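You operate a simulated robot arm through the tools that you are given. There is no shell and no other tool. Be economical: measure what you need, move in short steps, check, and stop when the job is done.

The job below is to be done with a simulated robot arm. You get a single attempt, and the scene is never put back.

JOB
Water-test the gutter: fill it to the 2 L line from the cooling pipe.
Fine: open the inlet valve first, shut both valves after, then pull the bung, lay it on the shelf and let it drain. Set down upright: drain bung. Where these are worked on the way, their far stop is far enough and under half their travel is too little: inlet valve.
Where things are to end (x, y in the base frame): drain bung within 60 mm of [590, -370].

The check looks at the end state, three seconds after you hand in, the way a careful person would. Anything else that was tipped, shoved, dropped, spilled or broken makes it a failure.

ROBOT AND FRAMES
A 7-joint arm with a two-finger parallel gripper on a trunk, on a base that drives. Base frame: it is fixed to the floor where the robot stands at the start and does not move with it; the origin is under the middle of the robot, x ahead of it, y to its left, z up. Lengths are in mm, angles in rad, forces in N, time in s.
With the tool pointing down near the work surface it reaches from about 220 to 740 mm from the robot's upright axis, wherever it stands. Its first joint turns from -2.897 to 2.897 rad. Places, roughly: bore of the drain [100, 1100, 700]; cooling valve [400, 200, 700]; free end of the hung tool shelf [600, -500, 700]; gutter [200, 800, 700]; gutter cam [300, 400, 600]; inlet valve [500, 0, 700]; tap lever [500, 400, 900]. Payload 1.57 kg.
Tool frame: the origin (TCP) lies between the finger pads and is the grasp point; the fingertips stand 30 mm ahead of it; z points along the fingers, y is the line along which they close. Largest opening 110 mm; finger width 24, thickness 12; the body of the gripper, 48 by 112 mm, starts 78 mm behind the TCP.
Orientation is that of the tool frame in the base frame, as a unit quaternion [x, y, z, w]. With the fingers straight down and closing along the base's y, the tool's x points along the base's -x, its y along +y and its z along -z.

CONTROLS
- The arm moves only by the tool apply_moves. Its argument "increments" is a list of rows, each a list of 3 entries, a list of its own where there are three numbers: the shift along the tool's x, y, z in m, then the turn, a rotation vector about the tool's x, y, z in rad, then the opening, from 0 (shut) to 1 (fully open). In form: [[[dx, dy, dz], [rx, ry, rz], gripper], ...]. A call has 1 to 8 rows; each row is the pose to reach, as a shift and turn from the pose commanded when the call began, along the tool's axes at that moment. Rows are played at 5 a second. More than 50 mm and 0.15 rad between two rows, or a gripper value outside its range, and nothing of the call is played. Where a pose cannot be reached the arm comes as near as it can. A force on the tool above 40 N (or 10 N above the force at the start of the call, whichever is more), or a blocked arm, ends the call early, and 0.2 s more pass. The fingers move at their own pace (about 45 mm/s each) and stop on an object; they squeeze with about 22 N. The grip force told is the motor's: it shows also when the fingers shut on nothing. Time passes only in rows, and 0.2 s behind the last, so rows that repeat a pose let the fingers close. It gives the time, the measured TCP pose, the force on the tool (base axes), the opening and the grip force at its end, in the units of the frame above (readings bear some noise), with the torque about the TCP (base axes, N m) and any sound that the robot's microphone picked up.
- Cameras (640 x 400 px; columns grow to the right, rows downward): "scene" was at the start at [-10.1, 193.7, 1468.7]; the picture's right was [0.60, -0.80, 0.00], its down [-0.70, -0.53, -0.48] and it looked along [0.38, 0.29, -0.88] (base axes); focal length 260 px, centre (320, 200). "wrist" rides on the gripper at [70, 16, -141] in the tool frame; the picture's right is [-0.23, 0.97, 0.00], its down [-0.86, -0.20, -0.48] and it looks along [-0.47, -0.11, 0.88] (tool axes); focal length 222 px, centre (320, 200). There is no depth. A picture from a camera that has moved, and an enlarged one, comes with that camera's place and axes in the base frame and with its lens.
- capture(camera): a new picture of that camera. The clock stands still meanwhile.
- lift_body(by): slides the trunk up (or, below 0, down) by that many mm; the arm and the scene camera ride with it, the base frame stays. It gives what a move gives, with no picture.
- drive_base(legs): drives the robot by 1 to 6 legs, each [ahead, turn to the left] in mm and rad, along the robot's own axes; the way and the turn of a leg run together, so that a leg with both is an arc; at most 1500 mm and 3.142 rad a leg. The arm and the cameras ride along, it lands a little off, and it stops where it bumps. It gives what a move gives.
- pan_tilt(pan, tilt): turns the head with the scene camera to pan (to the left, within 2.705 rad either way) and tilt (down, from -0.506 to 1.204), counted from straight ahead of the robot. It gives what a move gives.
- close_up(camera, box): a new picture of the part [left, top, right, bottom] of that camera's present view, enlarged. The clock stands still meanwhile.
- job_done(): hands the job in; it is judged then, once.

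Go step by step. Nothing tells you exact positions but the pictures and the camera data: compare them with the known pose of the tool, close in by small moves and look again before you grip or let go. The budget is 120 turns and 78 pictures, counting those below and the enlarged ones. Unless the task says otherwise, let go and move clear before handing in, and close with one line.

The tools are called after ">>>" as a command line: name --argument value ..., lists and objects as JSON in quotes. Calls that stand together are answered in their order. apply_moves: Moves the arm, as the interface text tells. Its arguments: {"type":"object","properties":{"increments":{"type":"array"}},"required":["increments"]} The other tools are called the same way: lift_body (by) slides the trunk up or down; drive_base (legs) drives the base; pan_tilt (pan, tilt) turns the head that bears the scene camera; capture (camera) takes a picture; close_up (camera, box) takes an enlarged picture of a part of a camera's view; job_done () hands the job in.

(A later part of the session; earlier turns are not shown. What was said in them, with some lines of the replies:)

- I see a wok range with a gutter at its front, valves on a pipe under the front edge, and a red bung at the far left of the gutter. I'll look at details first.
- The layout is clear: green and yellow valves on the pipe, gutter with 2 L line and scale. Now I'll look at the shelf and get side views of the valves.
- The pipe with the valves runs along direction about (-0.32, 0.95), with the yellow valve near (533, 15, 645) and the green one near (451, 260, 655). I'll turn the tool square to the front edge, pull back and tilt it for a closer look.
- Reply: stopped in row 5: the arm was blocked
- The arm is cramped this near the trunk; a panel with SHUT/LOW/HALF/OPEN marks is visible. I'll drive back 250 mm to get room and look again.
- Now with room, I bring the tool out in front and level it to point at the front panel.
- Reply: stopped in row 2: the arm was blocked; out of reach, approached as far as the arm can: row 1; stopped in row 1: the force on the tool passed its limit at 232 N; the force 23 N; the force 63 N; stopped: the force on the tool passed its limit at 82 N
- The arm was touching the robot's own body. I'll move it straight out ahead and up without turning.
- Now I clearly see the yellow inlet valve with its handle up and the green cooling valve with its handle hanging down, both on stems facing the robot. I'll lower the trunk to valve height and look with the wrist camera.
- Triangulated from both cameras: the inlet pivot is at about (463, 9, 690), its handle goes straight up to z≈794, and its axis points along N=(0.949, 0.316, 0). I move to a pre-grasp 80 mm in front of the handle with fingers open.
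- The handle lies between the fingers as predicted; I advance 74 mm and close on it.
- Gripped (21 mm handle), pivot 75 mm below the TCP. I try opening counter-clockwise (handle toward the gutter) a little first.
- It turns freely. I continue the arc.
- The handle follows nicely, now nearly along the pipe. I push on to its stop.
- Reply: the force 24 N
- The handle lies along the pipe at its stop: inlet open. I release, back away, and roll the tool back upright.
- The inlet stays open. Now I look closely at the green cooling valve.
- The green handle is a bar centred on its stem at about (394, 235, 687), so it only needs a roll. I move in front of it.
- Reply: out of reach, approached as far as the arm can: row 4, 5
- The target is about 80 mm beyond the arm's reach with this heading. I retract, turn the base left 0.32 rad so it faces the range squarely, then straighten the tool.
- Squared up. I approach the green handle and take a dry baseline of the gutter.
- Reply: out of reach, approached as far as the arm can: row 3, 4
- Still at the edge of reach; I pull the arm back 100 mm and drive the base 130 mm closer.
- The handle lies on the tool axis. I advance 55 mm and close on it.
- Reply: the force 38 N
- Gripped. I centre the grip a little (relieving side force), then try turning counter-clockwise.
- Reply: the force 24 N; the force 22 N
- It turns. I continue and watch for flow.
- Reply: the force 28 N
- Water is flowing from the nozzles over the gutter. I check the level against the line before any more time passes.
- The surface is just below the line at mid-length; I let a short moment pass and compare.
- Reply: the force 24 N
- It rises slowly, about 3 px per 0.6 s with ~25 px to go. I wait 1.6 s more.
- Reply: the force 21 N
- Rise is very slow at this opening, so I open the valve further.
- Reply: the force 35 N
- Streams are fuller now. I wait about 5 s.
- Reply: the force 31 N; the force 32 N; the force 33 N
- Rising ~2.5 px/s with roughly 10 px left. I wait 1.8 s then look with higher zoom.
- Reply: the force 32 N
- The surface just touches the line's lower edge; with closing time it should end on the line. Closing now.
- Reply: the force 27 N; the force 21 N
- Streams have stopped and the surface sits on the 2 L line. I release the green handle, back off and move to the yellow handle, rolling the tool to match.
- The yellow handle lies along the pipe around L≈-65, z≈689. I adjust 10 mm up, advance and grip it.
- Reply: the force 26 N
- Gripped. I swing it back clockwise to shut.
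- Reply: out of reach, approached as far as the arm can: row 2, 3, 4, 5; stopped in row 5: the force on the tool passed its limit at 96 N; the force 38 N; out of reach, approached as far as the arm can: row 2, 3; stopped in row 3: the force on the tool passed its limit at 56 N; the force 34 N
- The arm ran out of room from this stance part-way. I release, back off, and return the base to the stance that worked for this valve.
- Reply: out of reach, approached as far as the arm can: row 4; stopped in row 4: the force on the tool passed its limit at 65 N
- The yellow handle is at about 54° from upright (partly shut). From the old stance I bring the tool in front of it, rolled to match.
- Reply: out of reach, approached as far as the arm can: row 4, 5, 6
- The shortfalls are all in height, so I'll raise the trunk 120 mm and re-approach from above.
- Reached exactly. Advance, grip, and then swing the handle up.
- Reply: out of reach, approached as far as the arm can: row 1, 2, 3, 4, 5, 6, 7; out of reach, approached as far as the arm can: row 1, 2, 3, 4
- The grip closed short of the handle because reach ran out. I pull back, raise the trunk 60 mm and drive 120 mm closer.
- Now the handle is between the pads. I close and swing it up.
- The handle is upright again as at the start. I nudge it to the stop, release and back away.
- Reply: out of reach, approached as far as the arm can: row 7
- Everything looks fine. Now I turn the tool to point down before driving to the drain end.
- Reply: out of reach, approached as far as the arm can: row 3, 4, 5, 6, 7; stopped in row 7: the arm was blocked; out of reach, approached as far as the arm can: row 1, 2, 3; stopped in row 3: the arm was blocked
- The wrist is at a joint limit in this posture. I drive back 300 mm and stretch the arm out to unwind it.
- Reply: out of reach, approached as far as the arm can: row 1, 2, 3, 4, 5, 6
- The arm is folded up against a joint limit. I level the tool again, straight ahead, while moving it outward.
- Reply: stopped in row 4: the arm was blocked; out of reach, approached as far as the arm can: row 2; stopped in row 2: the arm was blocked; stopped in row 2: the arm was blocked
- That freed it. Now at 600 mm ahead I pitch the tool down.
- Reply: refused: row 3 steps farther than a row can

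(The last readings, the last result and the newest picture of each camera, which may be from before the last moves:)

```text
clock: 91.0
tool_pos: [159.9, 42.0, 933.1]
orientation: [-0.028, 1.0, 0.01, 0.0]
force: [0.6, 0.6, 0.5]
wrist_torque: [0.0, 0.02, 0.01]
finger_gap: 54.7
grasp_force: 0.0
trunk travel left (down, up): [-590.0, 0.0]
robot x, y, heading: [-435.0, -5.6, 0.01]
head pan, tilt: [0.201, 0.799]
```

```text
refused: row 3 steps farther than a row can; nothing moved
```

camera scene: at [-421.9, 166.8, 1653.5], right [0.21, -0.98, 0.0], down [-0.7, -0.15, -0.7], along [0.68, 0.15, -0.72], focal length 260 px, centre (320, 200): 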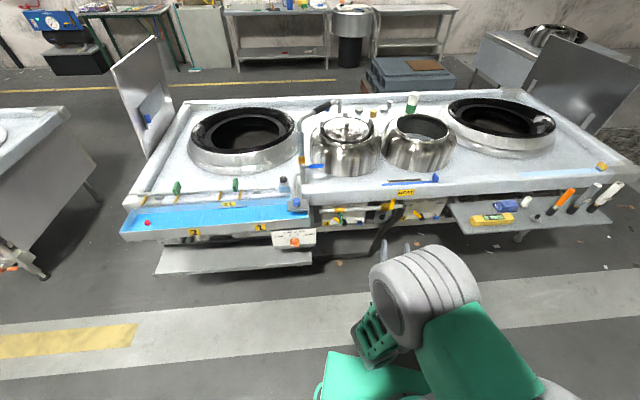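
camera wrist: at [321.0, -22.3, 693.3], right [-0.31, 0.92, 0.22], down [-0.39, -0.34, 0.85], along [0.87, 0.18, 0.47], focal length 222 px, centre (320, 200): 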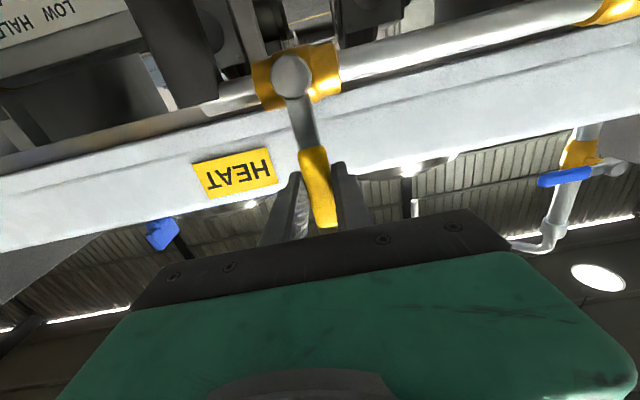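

>>> apply_moves --increments '[[[0.03, 0, -0.03], [0, 0, 0.025], 0.5], [[0.06, 0, -0.06], [0, 0, 0.05], 0.5], [[0.09, 0, -0.08], [0, 0, 0.05], 0.6]]'

>>> drive_base --legs '[[0, 1.509], [941, 0], [0, -1.197]]'

>>> pan_tilt --pan 0.0 --tilt 1.0

>>> capture --camera "scene"

>>> capture --camera "wrist"

```text
clock: 91.8
tool_pos: [70.8, 36.3, 1013.7]
orientation: [-0.002, 1.0, 0.01, 0.001]
force: [0.5, 0.2, -0.3]
wrist_torque: [0.04, 0.03, -0.01]
finger_gap: 66.0
grasp_force: 0.0
trunk travel left (down, up): [-590.0, 0.0]
robot x, y, heading: [-437.8, -0.6, 0.013]
head pan, tilt: [0.201, 0.799]
```

```text
clock: 103.4
tool_pos: [57.8, 1152.2, 1012.6]
orientation: [-0.182, 0.983, 0.01, -0.001]
force: [-0.1, -0.2, -0.2]
wrist_torque: [0.0, 0.02, -0.02]
finger_gap: 65.9
grasp_force: 0.0
trunk travel left (down, up): [-590.0, 0.0]
robot x, y, heading: [-404.7, 933.7, 0.374]
head pan, tilt: [0.201, 0.799]
```

```text
clock: 104.1
tool_pos: [58.2, 1151.8, 1011.6]
orientation: [-0.182, 0.983, 0.009, 0.0]
force: [-0.2, 0.0, 0.0]
wrist_torque: [0.01, -0.04, -0.02]
finger_gap: 66.0
grasp_force: 0.0
trunk travel left (down, up): [-590.0, 0.0]
robot x, y, heading: [-406.4, 934.5, 0.375]
head pan, tilt: [0.0, 1.0]
```

```text
20 pictures are left
camera scene: at [-453.9, 1081.0, 1638.4], right [0.37, -0.93, 0.0], down [-0.78, -0.31, -0.54], along [0.5, 0.2, -0.84], focal length 260 px, centre (320, 200)
```

scene: 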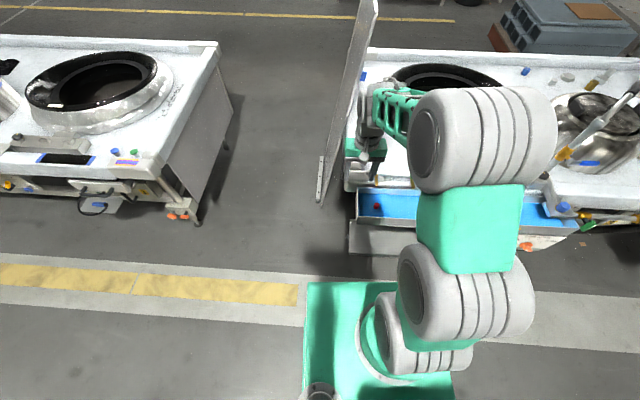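

```text
19 pictures are left
camera wrist: at [-11.3, 1139.2, 1153.2], right [-0.14, 0.99, 0.02], down [0.87, 0.11, 0.48], along [0.47, 0.08, -0.88], focal length 222 px, centre (320, 200)
```

wrist: 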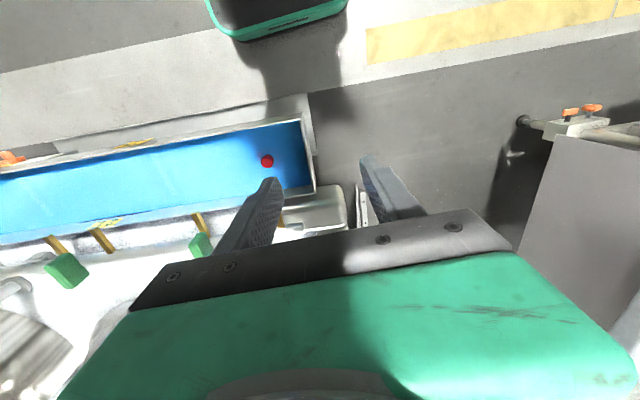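

The bung knob triangulates to about (141, 1065, 730). I move above it to z≈850 and look again.

>>> apply_moves --increments '[[[-0.01, -0.028, 0.02], [0, 0, 0], 0.5], [[-0.02, -0.056, 0.05], [0, 0, 0], 0.5], [[-0.035, -0.084, 0.08], [0, 0, 0], 0.5], [[-0.046, -0.111, 0.11], [0, 0, 0], 0.5], [[-0.046, -0.111, 0.15], [0, 0, 0], 0.5], [[-0.046, -0.111, 0.16], [0, 0, 0], 0.5]]'

>>> capture --camera "wrist"

```text
clock: 105.5
tool_pos: [139.1, 1069.3, 849.5]
orientation: [-0.182, 0.983, 0.01, -0.001]
force: [-0.6, -0.5, 0.4]
wrist_torque: [0.03, 0.01, -0.01]
finger_gap: 54.9
grasp_force: 0.0
trunk travel left (down, up): [-590.0, 0.0]
robot x, y, heading: [-403.9, 932.3, 0.373]
head pan, tilt: [0.0, 1.0]
```

```text
18 pictures are left
camera wrist: at [69.8, 1056.4, 990.2], right [-0.14, 0.99, 0.02], down [0.87, 0.11, 0.48], along [0.47, 0.08, -0.88], focal length 222 px, centre (320, 200)
```

wrist: 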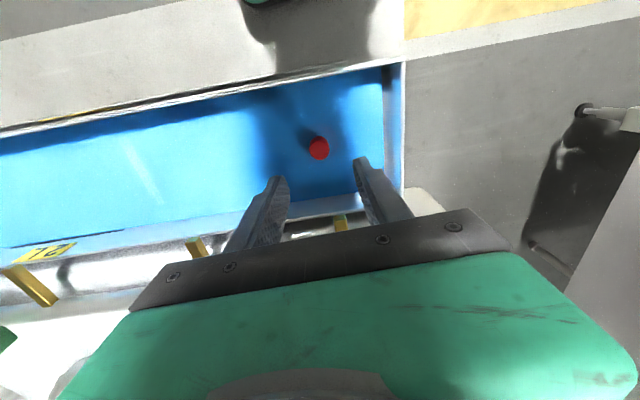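

The bung is right below the TCP at about (140, 1067). I descend to z≈738 and close on its knob.

>>> apply_moves --increments '[[[0, -0.002, 0.04], [0, 0, 0], 0.5], [[0, -0.002, 0.08], [0, 0, 0], 0.5], [[0, -0.002, 0.1], [0, 0, 0], 0.5], [[0, -0.002, 0.111], [0, 0, 0], 0.5]]'

>>> capture --camera "wrist"

```text
clock: 106.2
tool_pos: [138.9, 1062.8, 770.6]
orientation: [-0.183, 0.983, 0.01, -0.003]
force: [-5.6, -3.3, 13.7]
wrist_torque: [0.3, 0.41, 0.09]
finger_gap: 55.4
grasp_force: 0.3
trunk travel left (down, up): [-590.0, 0.0]
robot x, y, heading: [-403.1, 930.9, 0.376]
head pan, tilt: [0.0, 1.0]
stopped in row 3: the force on the tool passed its limit at 66 N (the readings are from after the stop); the commanded pose is now the measured one
```

```text
17 pictures are left
camera wrist: at [70.2, 1049.5, 912.0], right [-0.14, 0.99, 0.02], down [0.88, 0.11, 0.47], along [0.46, 0.08, -0.88], focal length 222 px, centre (320, 200)
```

wrist: 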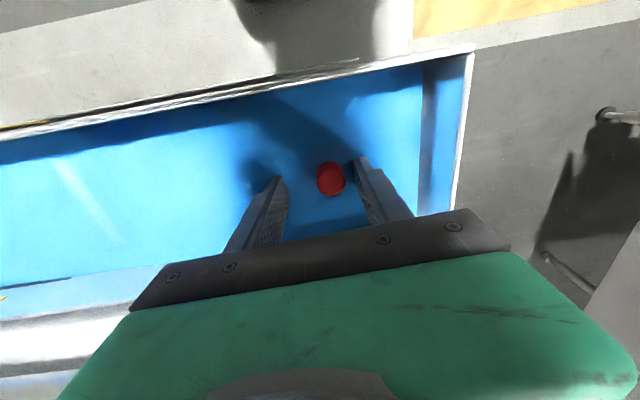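

The fingertips touched the bung's wide base (knob is ~6 mm left of the TCP). I lift 4 mm, centre, and close on the knob.

>>> apply_moves --increments '[[[0, 0.003, -0.005], [0, 0, 0], 0.5], [[0.002, 0.007, -0.005], [0, 0, 0], 0.5], [[0.002, 0.007, -0.004], [0, 0, 0], 0.0], [[0.002, 0.007, -0.004], [0, 0, 0], 0.0], [[0.002, 0.007, -0.004], [0, 0, 0], 0.0], [[0.002, 0.007, -0.004], [0, 0, 0], 0.0]]'

>>> capture --camera "wrist"

```text
clock: 107.6
tool_pos: [135.5, 1069.5, 773.8]
orientation: [-0.184, 0.983, 0.011, -0.004]
force: [-2.6, 6.0, 0.8]
wrist_torque: [-0.26, -0.09, 0.04]
finger_gap: 19.9
grasp_force: 22.0
trunk travel left (down, up): [-590.0, 0.0]
robot x, y, heading: [-405.2, 935.5, 0.376]
head pan, tilt: [0.0, 1.0]
```

```text
16 pictures are left
camera wrist: at [65.7, 1056.4, 914.9], right [-0.14, 0.99, 0.02], down [0.87, 0.11, 0.47], along [0.46, 0.08, -0.88], focal length 222 px, centre (320, 200)
```

wrist: 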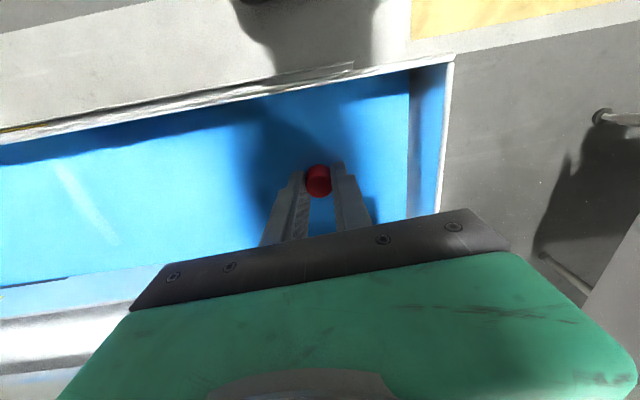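

Knob gripped (20 mm). I pull straight up.

>>> apply_moves --increments '[[[0, 0, -0.01], [0, 0, 0], 0], [[0, 0, -0.02], [0, 0, 0], 0], [[0, 0, -0.04], [0, 0, 0], 0], [[0, 0, -0.07], [0, 0, 0], 0], [[0, 0, -0.1], [0, 0, 0], 0], [[0, 0, -0.14], [0, 0, 0], 0]]'

>>> capture --camera "wrist"

```text
clock: 109.0
tool_pos: [134.2, 1063.2, 915.2]
orientation: [-0.183, 0.983, 0.01, -0.004]
force: [-0.4, 0.1, -0.5]
wrist_torque: [-0.01, -0.01, 0.04]
finger_gap: 19.5
grasp_force: 21.7
trunk travel left (down, up): [-590.0, 0.0]
robot x, y, heading: [-406.9, 934.5, 0.375]
head pan, tilt: [0.0, 1.0]
```

```text
15 pictures are left
camera wrist: at [66.1, 1051.5, 1055.7], right [-0.14, 0.99, 0.02], down [0.88, 0.11, 0.47], along [0.46, 0.08, -0.88], focal length 222 px, centre (320, 200)
```

wrist: 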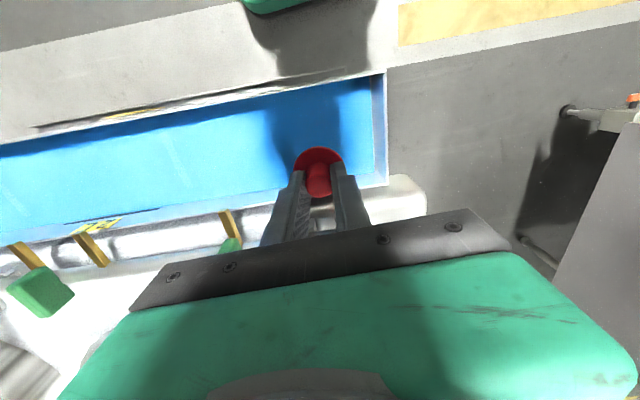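

The bung is out and held. I raise it higher and drive to the shelf end of the range.

>>> apply_moves --increments '[[[0, 0, -0.03], [0, 0, 0], 0], [[0, 0, -0.06], [0, 0, 0], 0], [[0, 0, -0.09], [0, 0, 0], 0]]'

>>> drive_base --legs '[[0, -1.636], [1474, 0], [0, 1.583]]'

>>> capture --camera "wrist"

>>> capture --camera "scene"

```text
clock: 109.8
tool_pos: [136.5, 1064.8, 1000.5]
orientation: [-0.182, 0.983, 0.01, -0.003]
force: [-0.2, -0.1, -0.9]
wrist_torque: [-0.03, 0.01, -0.03]
finger_gap: 19.5
grasp_force: 21.3
trunk travel left (down, up): [-590.0, 0.0]
robot x, y, heading: [-402.2, 932.2, 0.374]
head pan, tilt: [0.0, 1.0]
```

```text
clock: 124.8
tool_pos: [600.6, -347.9, 999.8]
orientation: [-0.155, 0.988, 0.01, -0.003]
force: [-0.2, 0.0, 0.0]
wrist_torque: [-0.01, 0.03, 0.02]
finger_gap: 19.1
grasp_force: 22.4
trunk travel left (down, up): [-590.0, 0.0]
robot x, y, heading: [53.1, -446.8, 0.314]
head pan, tilt: [0.0, 1.0]
```

```text
14 pictures are left
camera wrist: at [531.7, -356.7, 1142.3], right [-0.08, 1.0, 0.02], down [0.88, 0.06, 0.47], along [0.47, 0.06, -0.88], focal length 222 px, centre (320, 200)
```

wrist: 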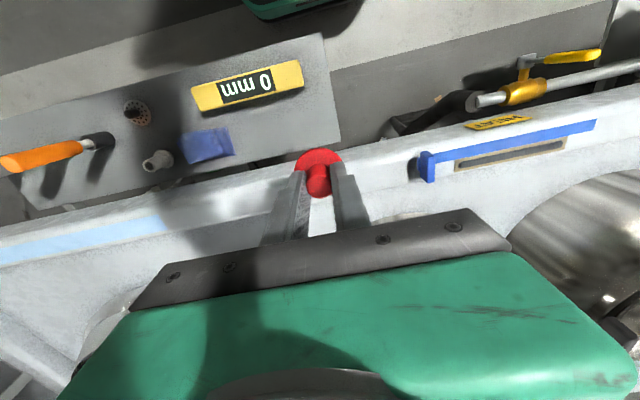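

```text
13 pictures are left
camera scene: at [12.2, -297.8, 1638.3], right [0.31, -0.95, 0.0], down [-0.8, -0.26, -0.54], along [0.51, 0.17, -0.84], focal length 260 px, centre (320, 200)
```

scene: 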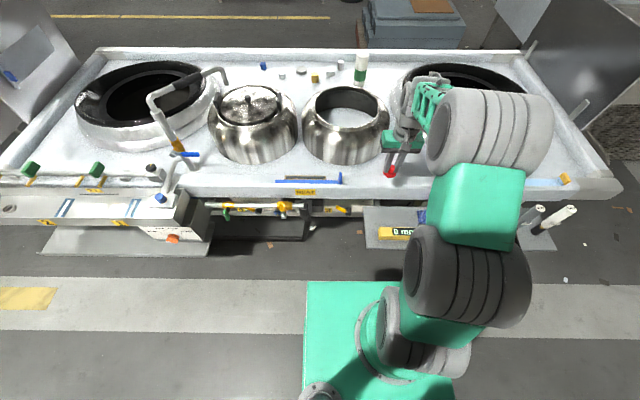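

The gutter is already drained and the bung is above the shelf (shelf z≈647, left edge at L≈-476, gauge block's back edge at N≈398). I'll set it at about (593, -356), first descending to z=800.

>>> apply_moves --increments '[[[0.01, -0.005, 0.02], [0.02, 0, 0], 0], [[0.01, -0.005, 0.06], [0.02, 0, 0], 0], [[0.01, -0.005, 0.1], [0.02, 0, 0], 0], [[0.01, -0.005, 0.14], [0.02, 0, 0], 0], [[0.01, -0.005, 0.18], [0.02, 0, 0], 0], [[0.01, -0.005, 0.21], [0.02, 0, 0], 0]]'

>>> capture --camera "wrist"

>>> close_up --camera "scene" --box '[340, 130, 500, 250]'

```text
clock: 126.2
tool_pos: [589.3, -351.2, 793.3]
orientation: [-0.155, 0.988, 0.0, -0.001]
force: [-0.1, 0.4, -1.0]
wrist_torque: [0.0, 0.05, 0.02]
finger_gap: 19.4
grasp_force: 22.2
trunk travel left (down, up): [-590.0, 0.0]
robot x, y, heading: [54.0, -451.4, 0.315]
head pan, tilt: [0.0, 1.0]
```

```text
12 pictures are left
camera wrist: at [520.2, -358.0, 934.4], right [-0.08, 1.0, 0.0], down [0.88, 0.07, 0.48], along [0.47, 0.04, -0.88], focal length 222 px, centre (320, 200)
```

wrist: 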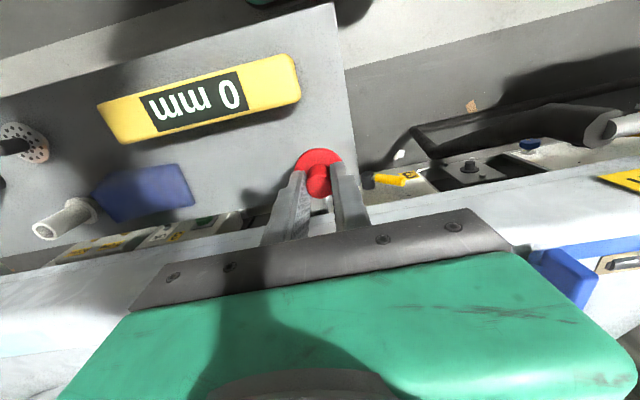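

```text
3.33 times, centred on (420, 190) of scene
camera zoom: at [12.5, -297.9, 1638.4], right [0.31, -0.95, 0.0], down [-0.8, -0.26, -0.54], along [0.51, 0.17, -0.84], focal length 865 px, centre (-13, 233)
```

zoom: 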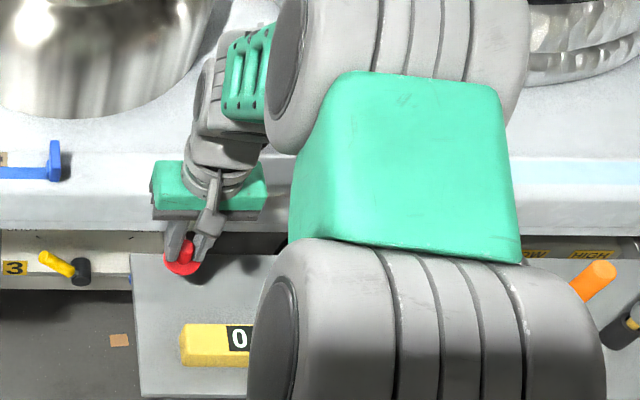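

Position is good; I shift 10 mm farther from the edge and descend gradually.

>>> apply_moves --increments '[[[0, -0.005, 0.01], [0, 0, 0], 0], [[0, -0.01, 0.02], [0, 0, 0], 0], [[0, -0.01, 0.03], [0, 0, 0], 0], [[0, -0.01, 0.04], [0, 0, 0], 0], [[0, -0.01, 0.046], [0, 0, 0], 0]]'

>>> capture --camera "wrist"

```text
clock: 127.4
tool_pos: [594.0, -362.4, 745.8]
orientation: [-0.154, 0.988, 0.001, -0.003]
force: [0.2, -0.3, 0.4]
wrist_torque: [0.0, -0.02, 0.01]
finger_gap: 18.9
grasp_force: 21.6
trunk travel left (down, up): [-590.0, 0.0]
robot x, y, heading: [54.8, -444.8, 0.32]
head pan, tilt: [0.0, 1.0]
```

```text
10 pictures are left
camera wrist: at [524.7, -368.5, 887.0], right [-0.08, 1.0, 0.0], down [0.88, 0.07, 0.48], along [0.47, 0.04, -0.88], focal length 222 px, centre (320, 200)
```

wrist: 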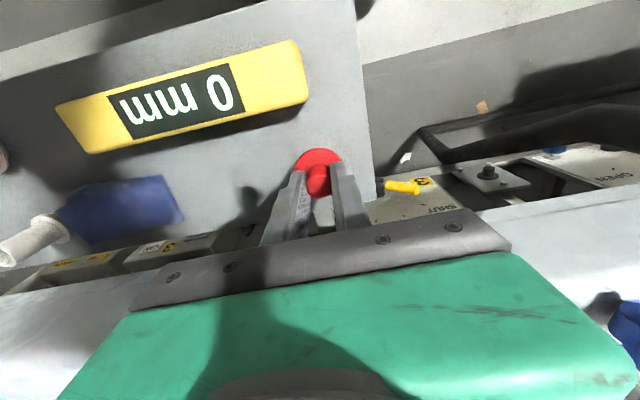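

No contact yet; I continue in 4 mm steps.

>>> apply_moves --increments '[[[0, 0, 0.004], [0, 0, 0], 0], [[0, 0, 0.008], [0, 0, 0], 0], [[0, 0, 0.012], [0, 0, 0], 0], [[0, 0, 0.016], [0, 0, 0], 0], [[0, 0, 0.02], [0, 0, 0], 0], [[0, 0, 0.024], [0, 0, 0], 0], [[0, 0, 0.028], [0, 0, 0], 0]]'

```text
clock: 129.0
tool_pos: [592.6, -362.5, 717.8]
orientation: [-0.154, 0.988, -0.001, -0.002]
force: [0.5, -0.4, -0.3]
wrist_torque: [0.0, 0.02, -0.01]
finger_gap: 19.0
grasp_force: 22.0
trunk travel left (down, up): [-590.0, 0.0]
robot x, y, heading: [52.4, -448.9, 0.318]
head pan, tilt: [0.0, 1.0]
```

>>> close_up --camera "wrist" --box '[220, 100, 420, 240]'

>>> apply_moves --increments '[[[0, 0, 0.003], [0, 0, 0], 0], [[0, 0, 0.006], [0, 0, 0], 0], [[0, 0, 0.009], [0, 0, 0], 0]]'

```text
2.86 times, centred on (320, 170) of wrist
camera zoom: at [523.3, -368.4, 858.7], right [-0.08, 1.0, 0.0], down [0.88, 0.07, 0.48], along [0.47, 0.04, -0.88], focal length 635 px, centre (320, 286)
```

zoom: 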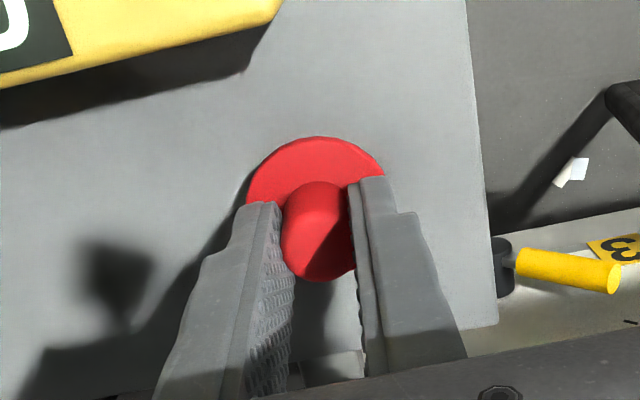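

```text
clock: 129.8
tool_pos: [592.6, -362.6, 709.9]
orientation: [-0.156, 0.988, 0.0, -0.002]
force: [-1.5, 0.8, 4.6]
wrist_torque: [-0.01, 0.07, 0.02]
finger_gap: 18.9
grasp_force: 22.1
trunk travel left (down, up): [-590.0, 0.0]
robot x, y, heading: [49.9, -444.7, 0.322]
head pan, tilt: [0.0, 1.0]
```

A slight upward force of 4.6 N suggests first contact. I check with 1–2 mm more.

>>> apply_moves --increments '[[[0, 0, 0.001], [0, 0, 0], 0], [[0, 0, 0.002], [0, 0, 0], 0]]'

>>> close_up --camera "wrist" --box '[220, 100, 420, 240]'

```text
clock: 130.4
tool_pos: [595.0, -362.3, 709.5]
orientation: [-0.156, 0.988, 0.0, 0.0]
force: [-7.4, -2.3, 31.5]
wrist_torque: [0.0, 0.41, 0.11]
finger_gap: 19.2
grasp_force: 22.3
trunk travel left (down, up): [-590.0, 0.0]
robot x, y, heading: [52.6, -447.3, 0.317]
head pan, tilt: [0.0, 1.0]
```

```text
2.86 times, centred on (320, 170) of wrist
camera zoom: at [523.2, -368.0, 849.1], right [-0.08, 1.0, 0.0], down [0.87, 0.07, 0.48], along [0.48, 0.04, -0.88], focal length 635 px, centre (320, 286)
```

zoom: 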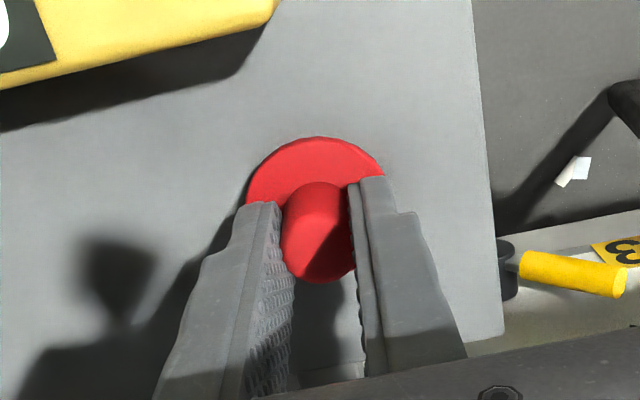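

Firm contact: the bung stands on the shelf. I ease off 1.5 mm, open, and rise straight up.

>>> apply_moves --increments '[[[0, 0, -0.0015], [0, 0, 0], 0], [[0, 0, -0.0015], [0, 0, 0], 0.25], [[0, 0, -0.0015], [0, 0, 0], 0.4], [[0, 0, -0.0015], [0, 0, 0], 0.4], [[0, 0, -0.02], [0, 0, 0], 0.4], [[0, 0, -0.06], [0, 0, 0], 0.4], [[0, 0, -0.1], [0, 0, 0], 0.4], [[0, 0, -0.14], [0, 0, 0], 0.4]]'

>>> capture --camera "wrist"

```text
clock: 132.2
tool_pos: [592.5, -363.6, 847.2]
orientation: [-0.156, 0.988, -0.001, -0.002]
force: [-0.2, 0.3, 0.2]
wrist_torque: [0.01, 0.0, -0.01]
finger_gap: 43.8
grasp_force: 0.1
trunk travel left (down, up): [-590.0, 0.0]
robot x, y, heading: [52.8, -447.7, 0.321]
head pan, tilt: [0.0, 1.0]
```

```text
7 pictures are left
camera wrist: at [523.3, -369.5, 988.8], right [-0.08, 1.0, 0.0], down [0.88, 0.07, 0.47], along [0.47, 0.04, -0.88], focal length 222 px, centre (320, 200)
```

wrist: 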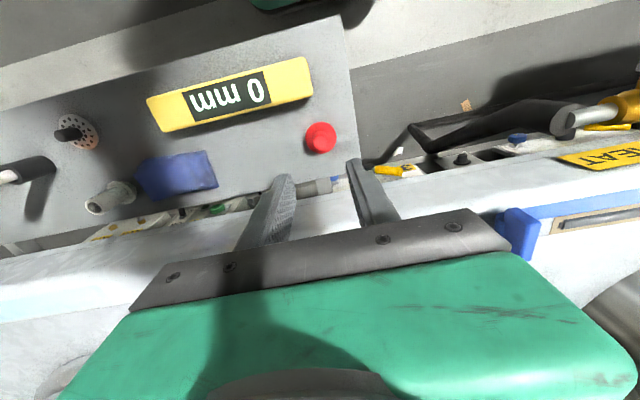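

The bung stands upright at about (592, -362). I move the arm clear and check the valves and gutter once more.

>>> apply_moves --increments '[[[0, 0, -0.04], [0, 0, 0], 0.4], [[0, 0, -0.08], [0, 0, 0], 0.4], [[0.03, 0, -0.12], [0, 0, 0], 0.4]]'

>>> pan_tilt --pan 0.5 --tilt 0.8

>>> capture --camera "scene"

>>> close_up --camera "scene" --box '[240, 160, 500, 320]'

```text
clock: 133.0
tool_pos: [565.2, -370.2, 967.0]
orientation: [-0.155, 0.988, -0.001, -0.002]
force: [0.2, 0.7, 1.1]
wrist_torque: [-0.02, -0.02, 0.0]
finger_gap: 44.1
grasp_force: 0.0
trunk travel left (down, up): [-590.0, 0.0]
robot x, y, heading: [54.0, -447.6, 0.322]
head pan, tilt: [0.0, 1.0]
```

```text
clock: 133.9
tool_pos: [566.5, -369.2, 967.1]
orientation: [-0.154, 0.988, 0.001, -0.002]
force: [-0.4, -0.6, 0.4]
wrist_torque: [0.01, -0.04, 0.01]
finger_gap: 43.9
grasp_force: 0.0
trunk travel left (down, up): [-590.0, 0.0]
robot x, y, heading: [52.7, -446.8, 0.315]
head pan, tilt: [0.499, 0.799]
```

```text
6 pictures are left
camera scene: at [1.2, -261.0, 1653.4], right [0.73, -0.69, 0.0], down [-0.49, -0.52, -0.7], along [0.48, 0.51, -0.72], focal length 260 px, centre (320, 200)
```

scene: 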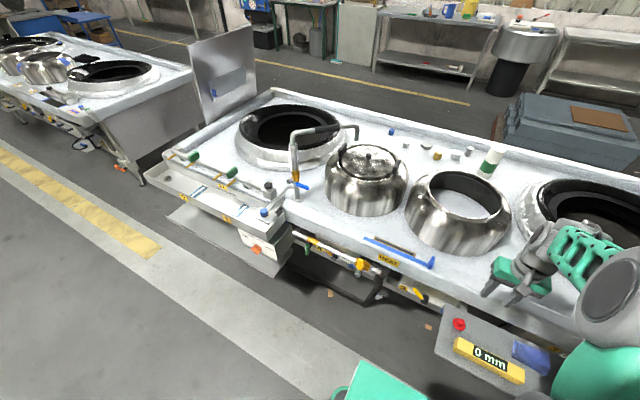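

```text
2.46 times, centred on (370, 240) of scene
camera zoom: at [1.2, -261.0, 1653.4], right [0.73, -0.69, 0.0], down [-0.49, -0.52, -0.7], along [0.48, 0.51, -0.72], focal length 639 px, centre (197, 102)
```

zoom: 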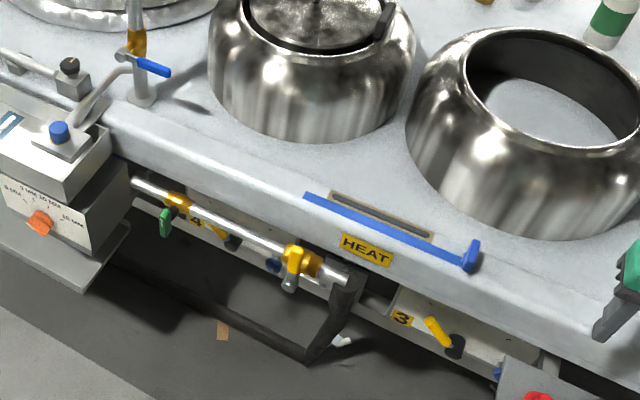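

Both valve handles are across the pipe (shut). One last look at the gutter.

>>> close_up --camera "scene" --box '[130, 140, 310, 260]'

```text
3.33 times, centred on (220, 200) of scene
camera zoom: at [1.2, -261.0, 1653.4], right [0.73, -0.69, 0.0], down [-0.49, -0.52, -0.7], along [0.48, 0.51, -0.72], focal length 865 px, centre (653, 200)
```

zoom: 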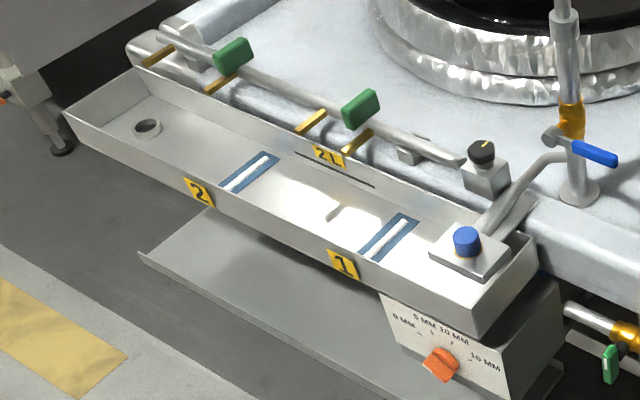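

The gutter is empty with its bore open, both valves are shut, and the bung stands upright on the shelf with the arm clear. I hand in.

>>> job_done

```text
The job is handed in.
```

I filled the gutter to the 2 L line from the cooling pipe, opening the inlet valve first. Both valves are shut again, the gutter has drained, and the bung stands upright on the shelf at about (592, -362).
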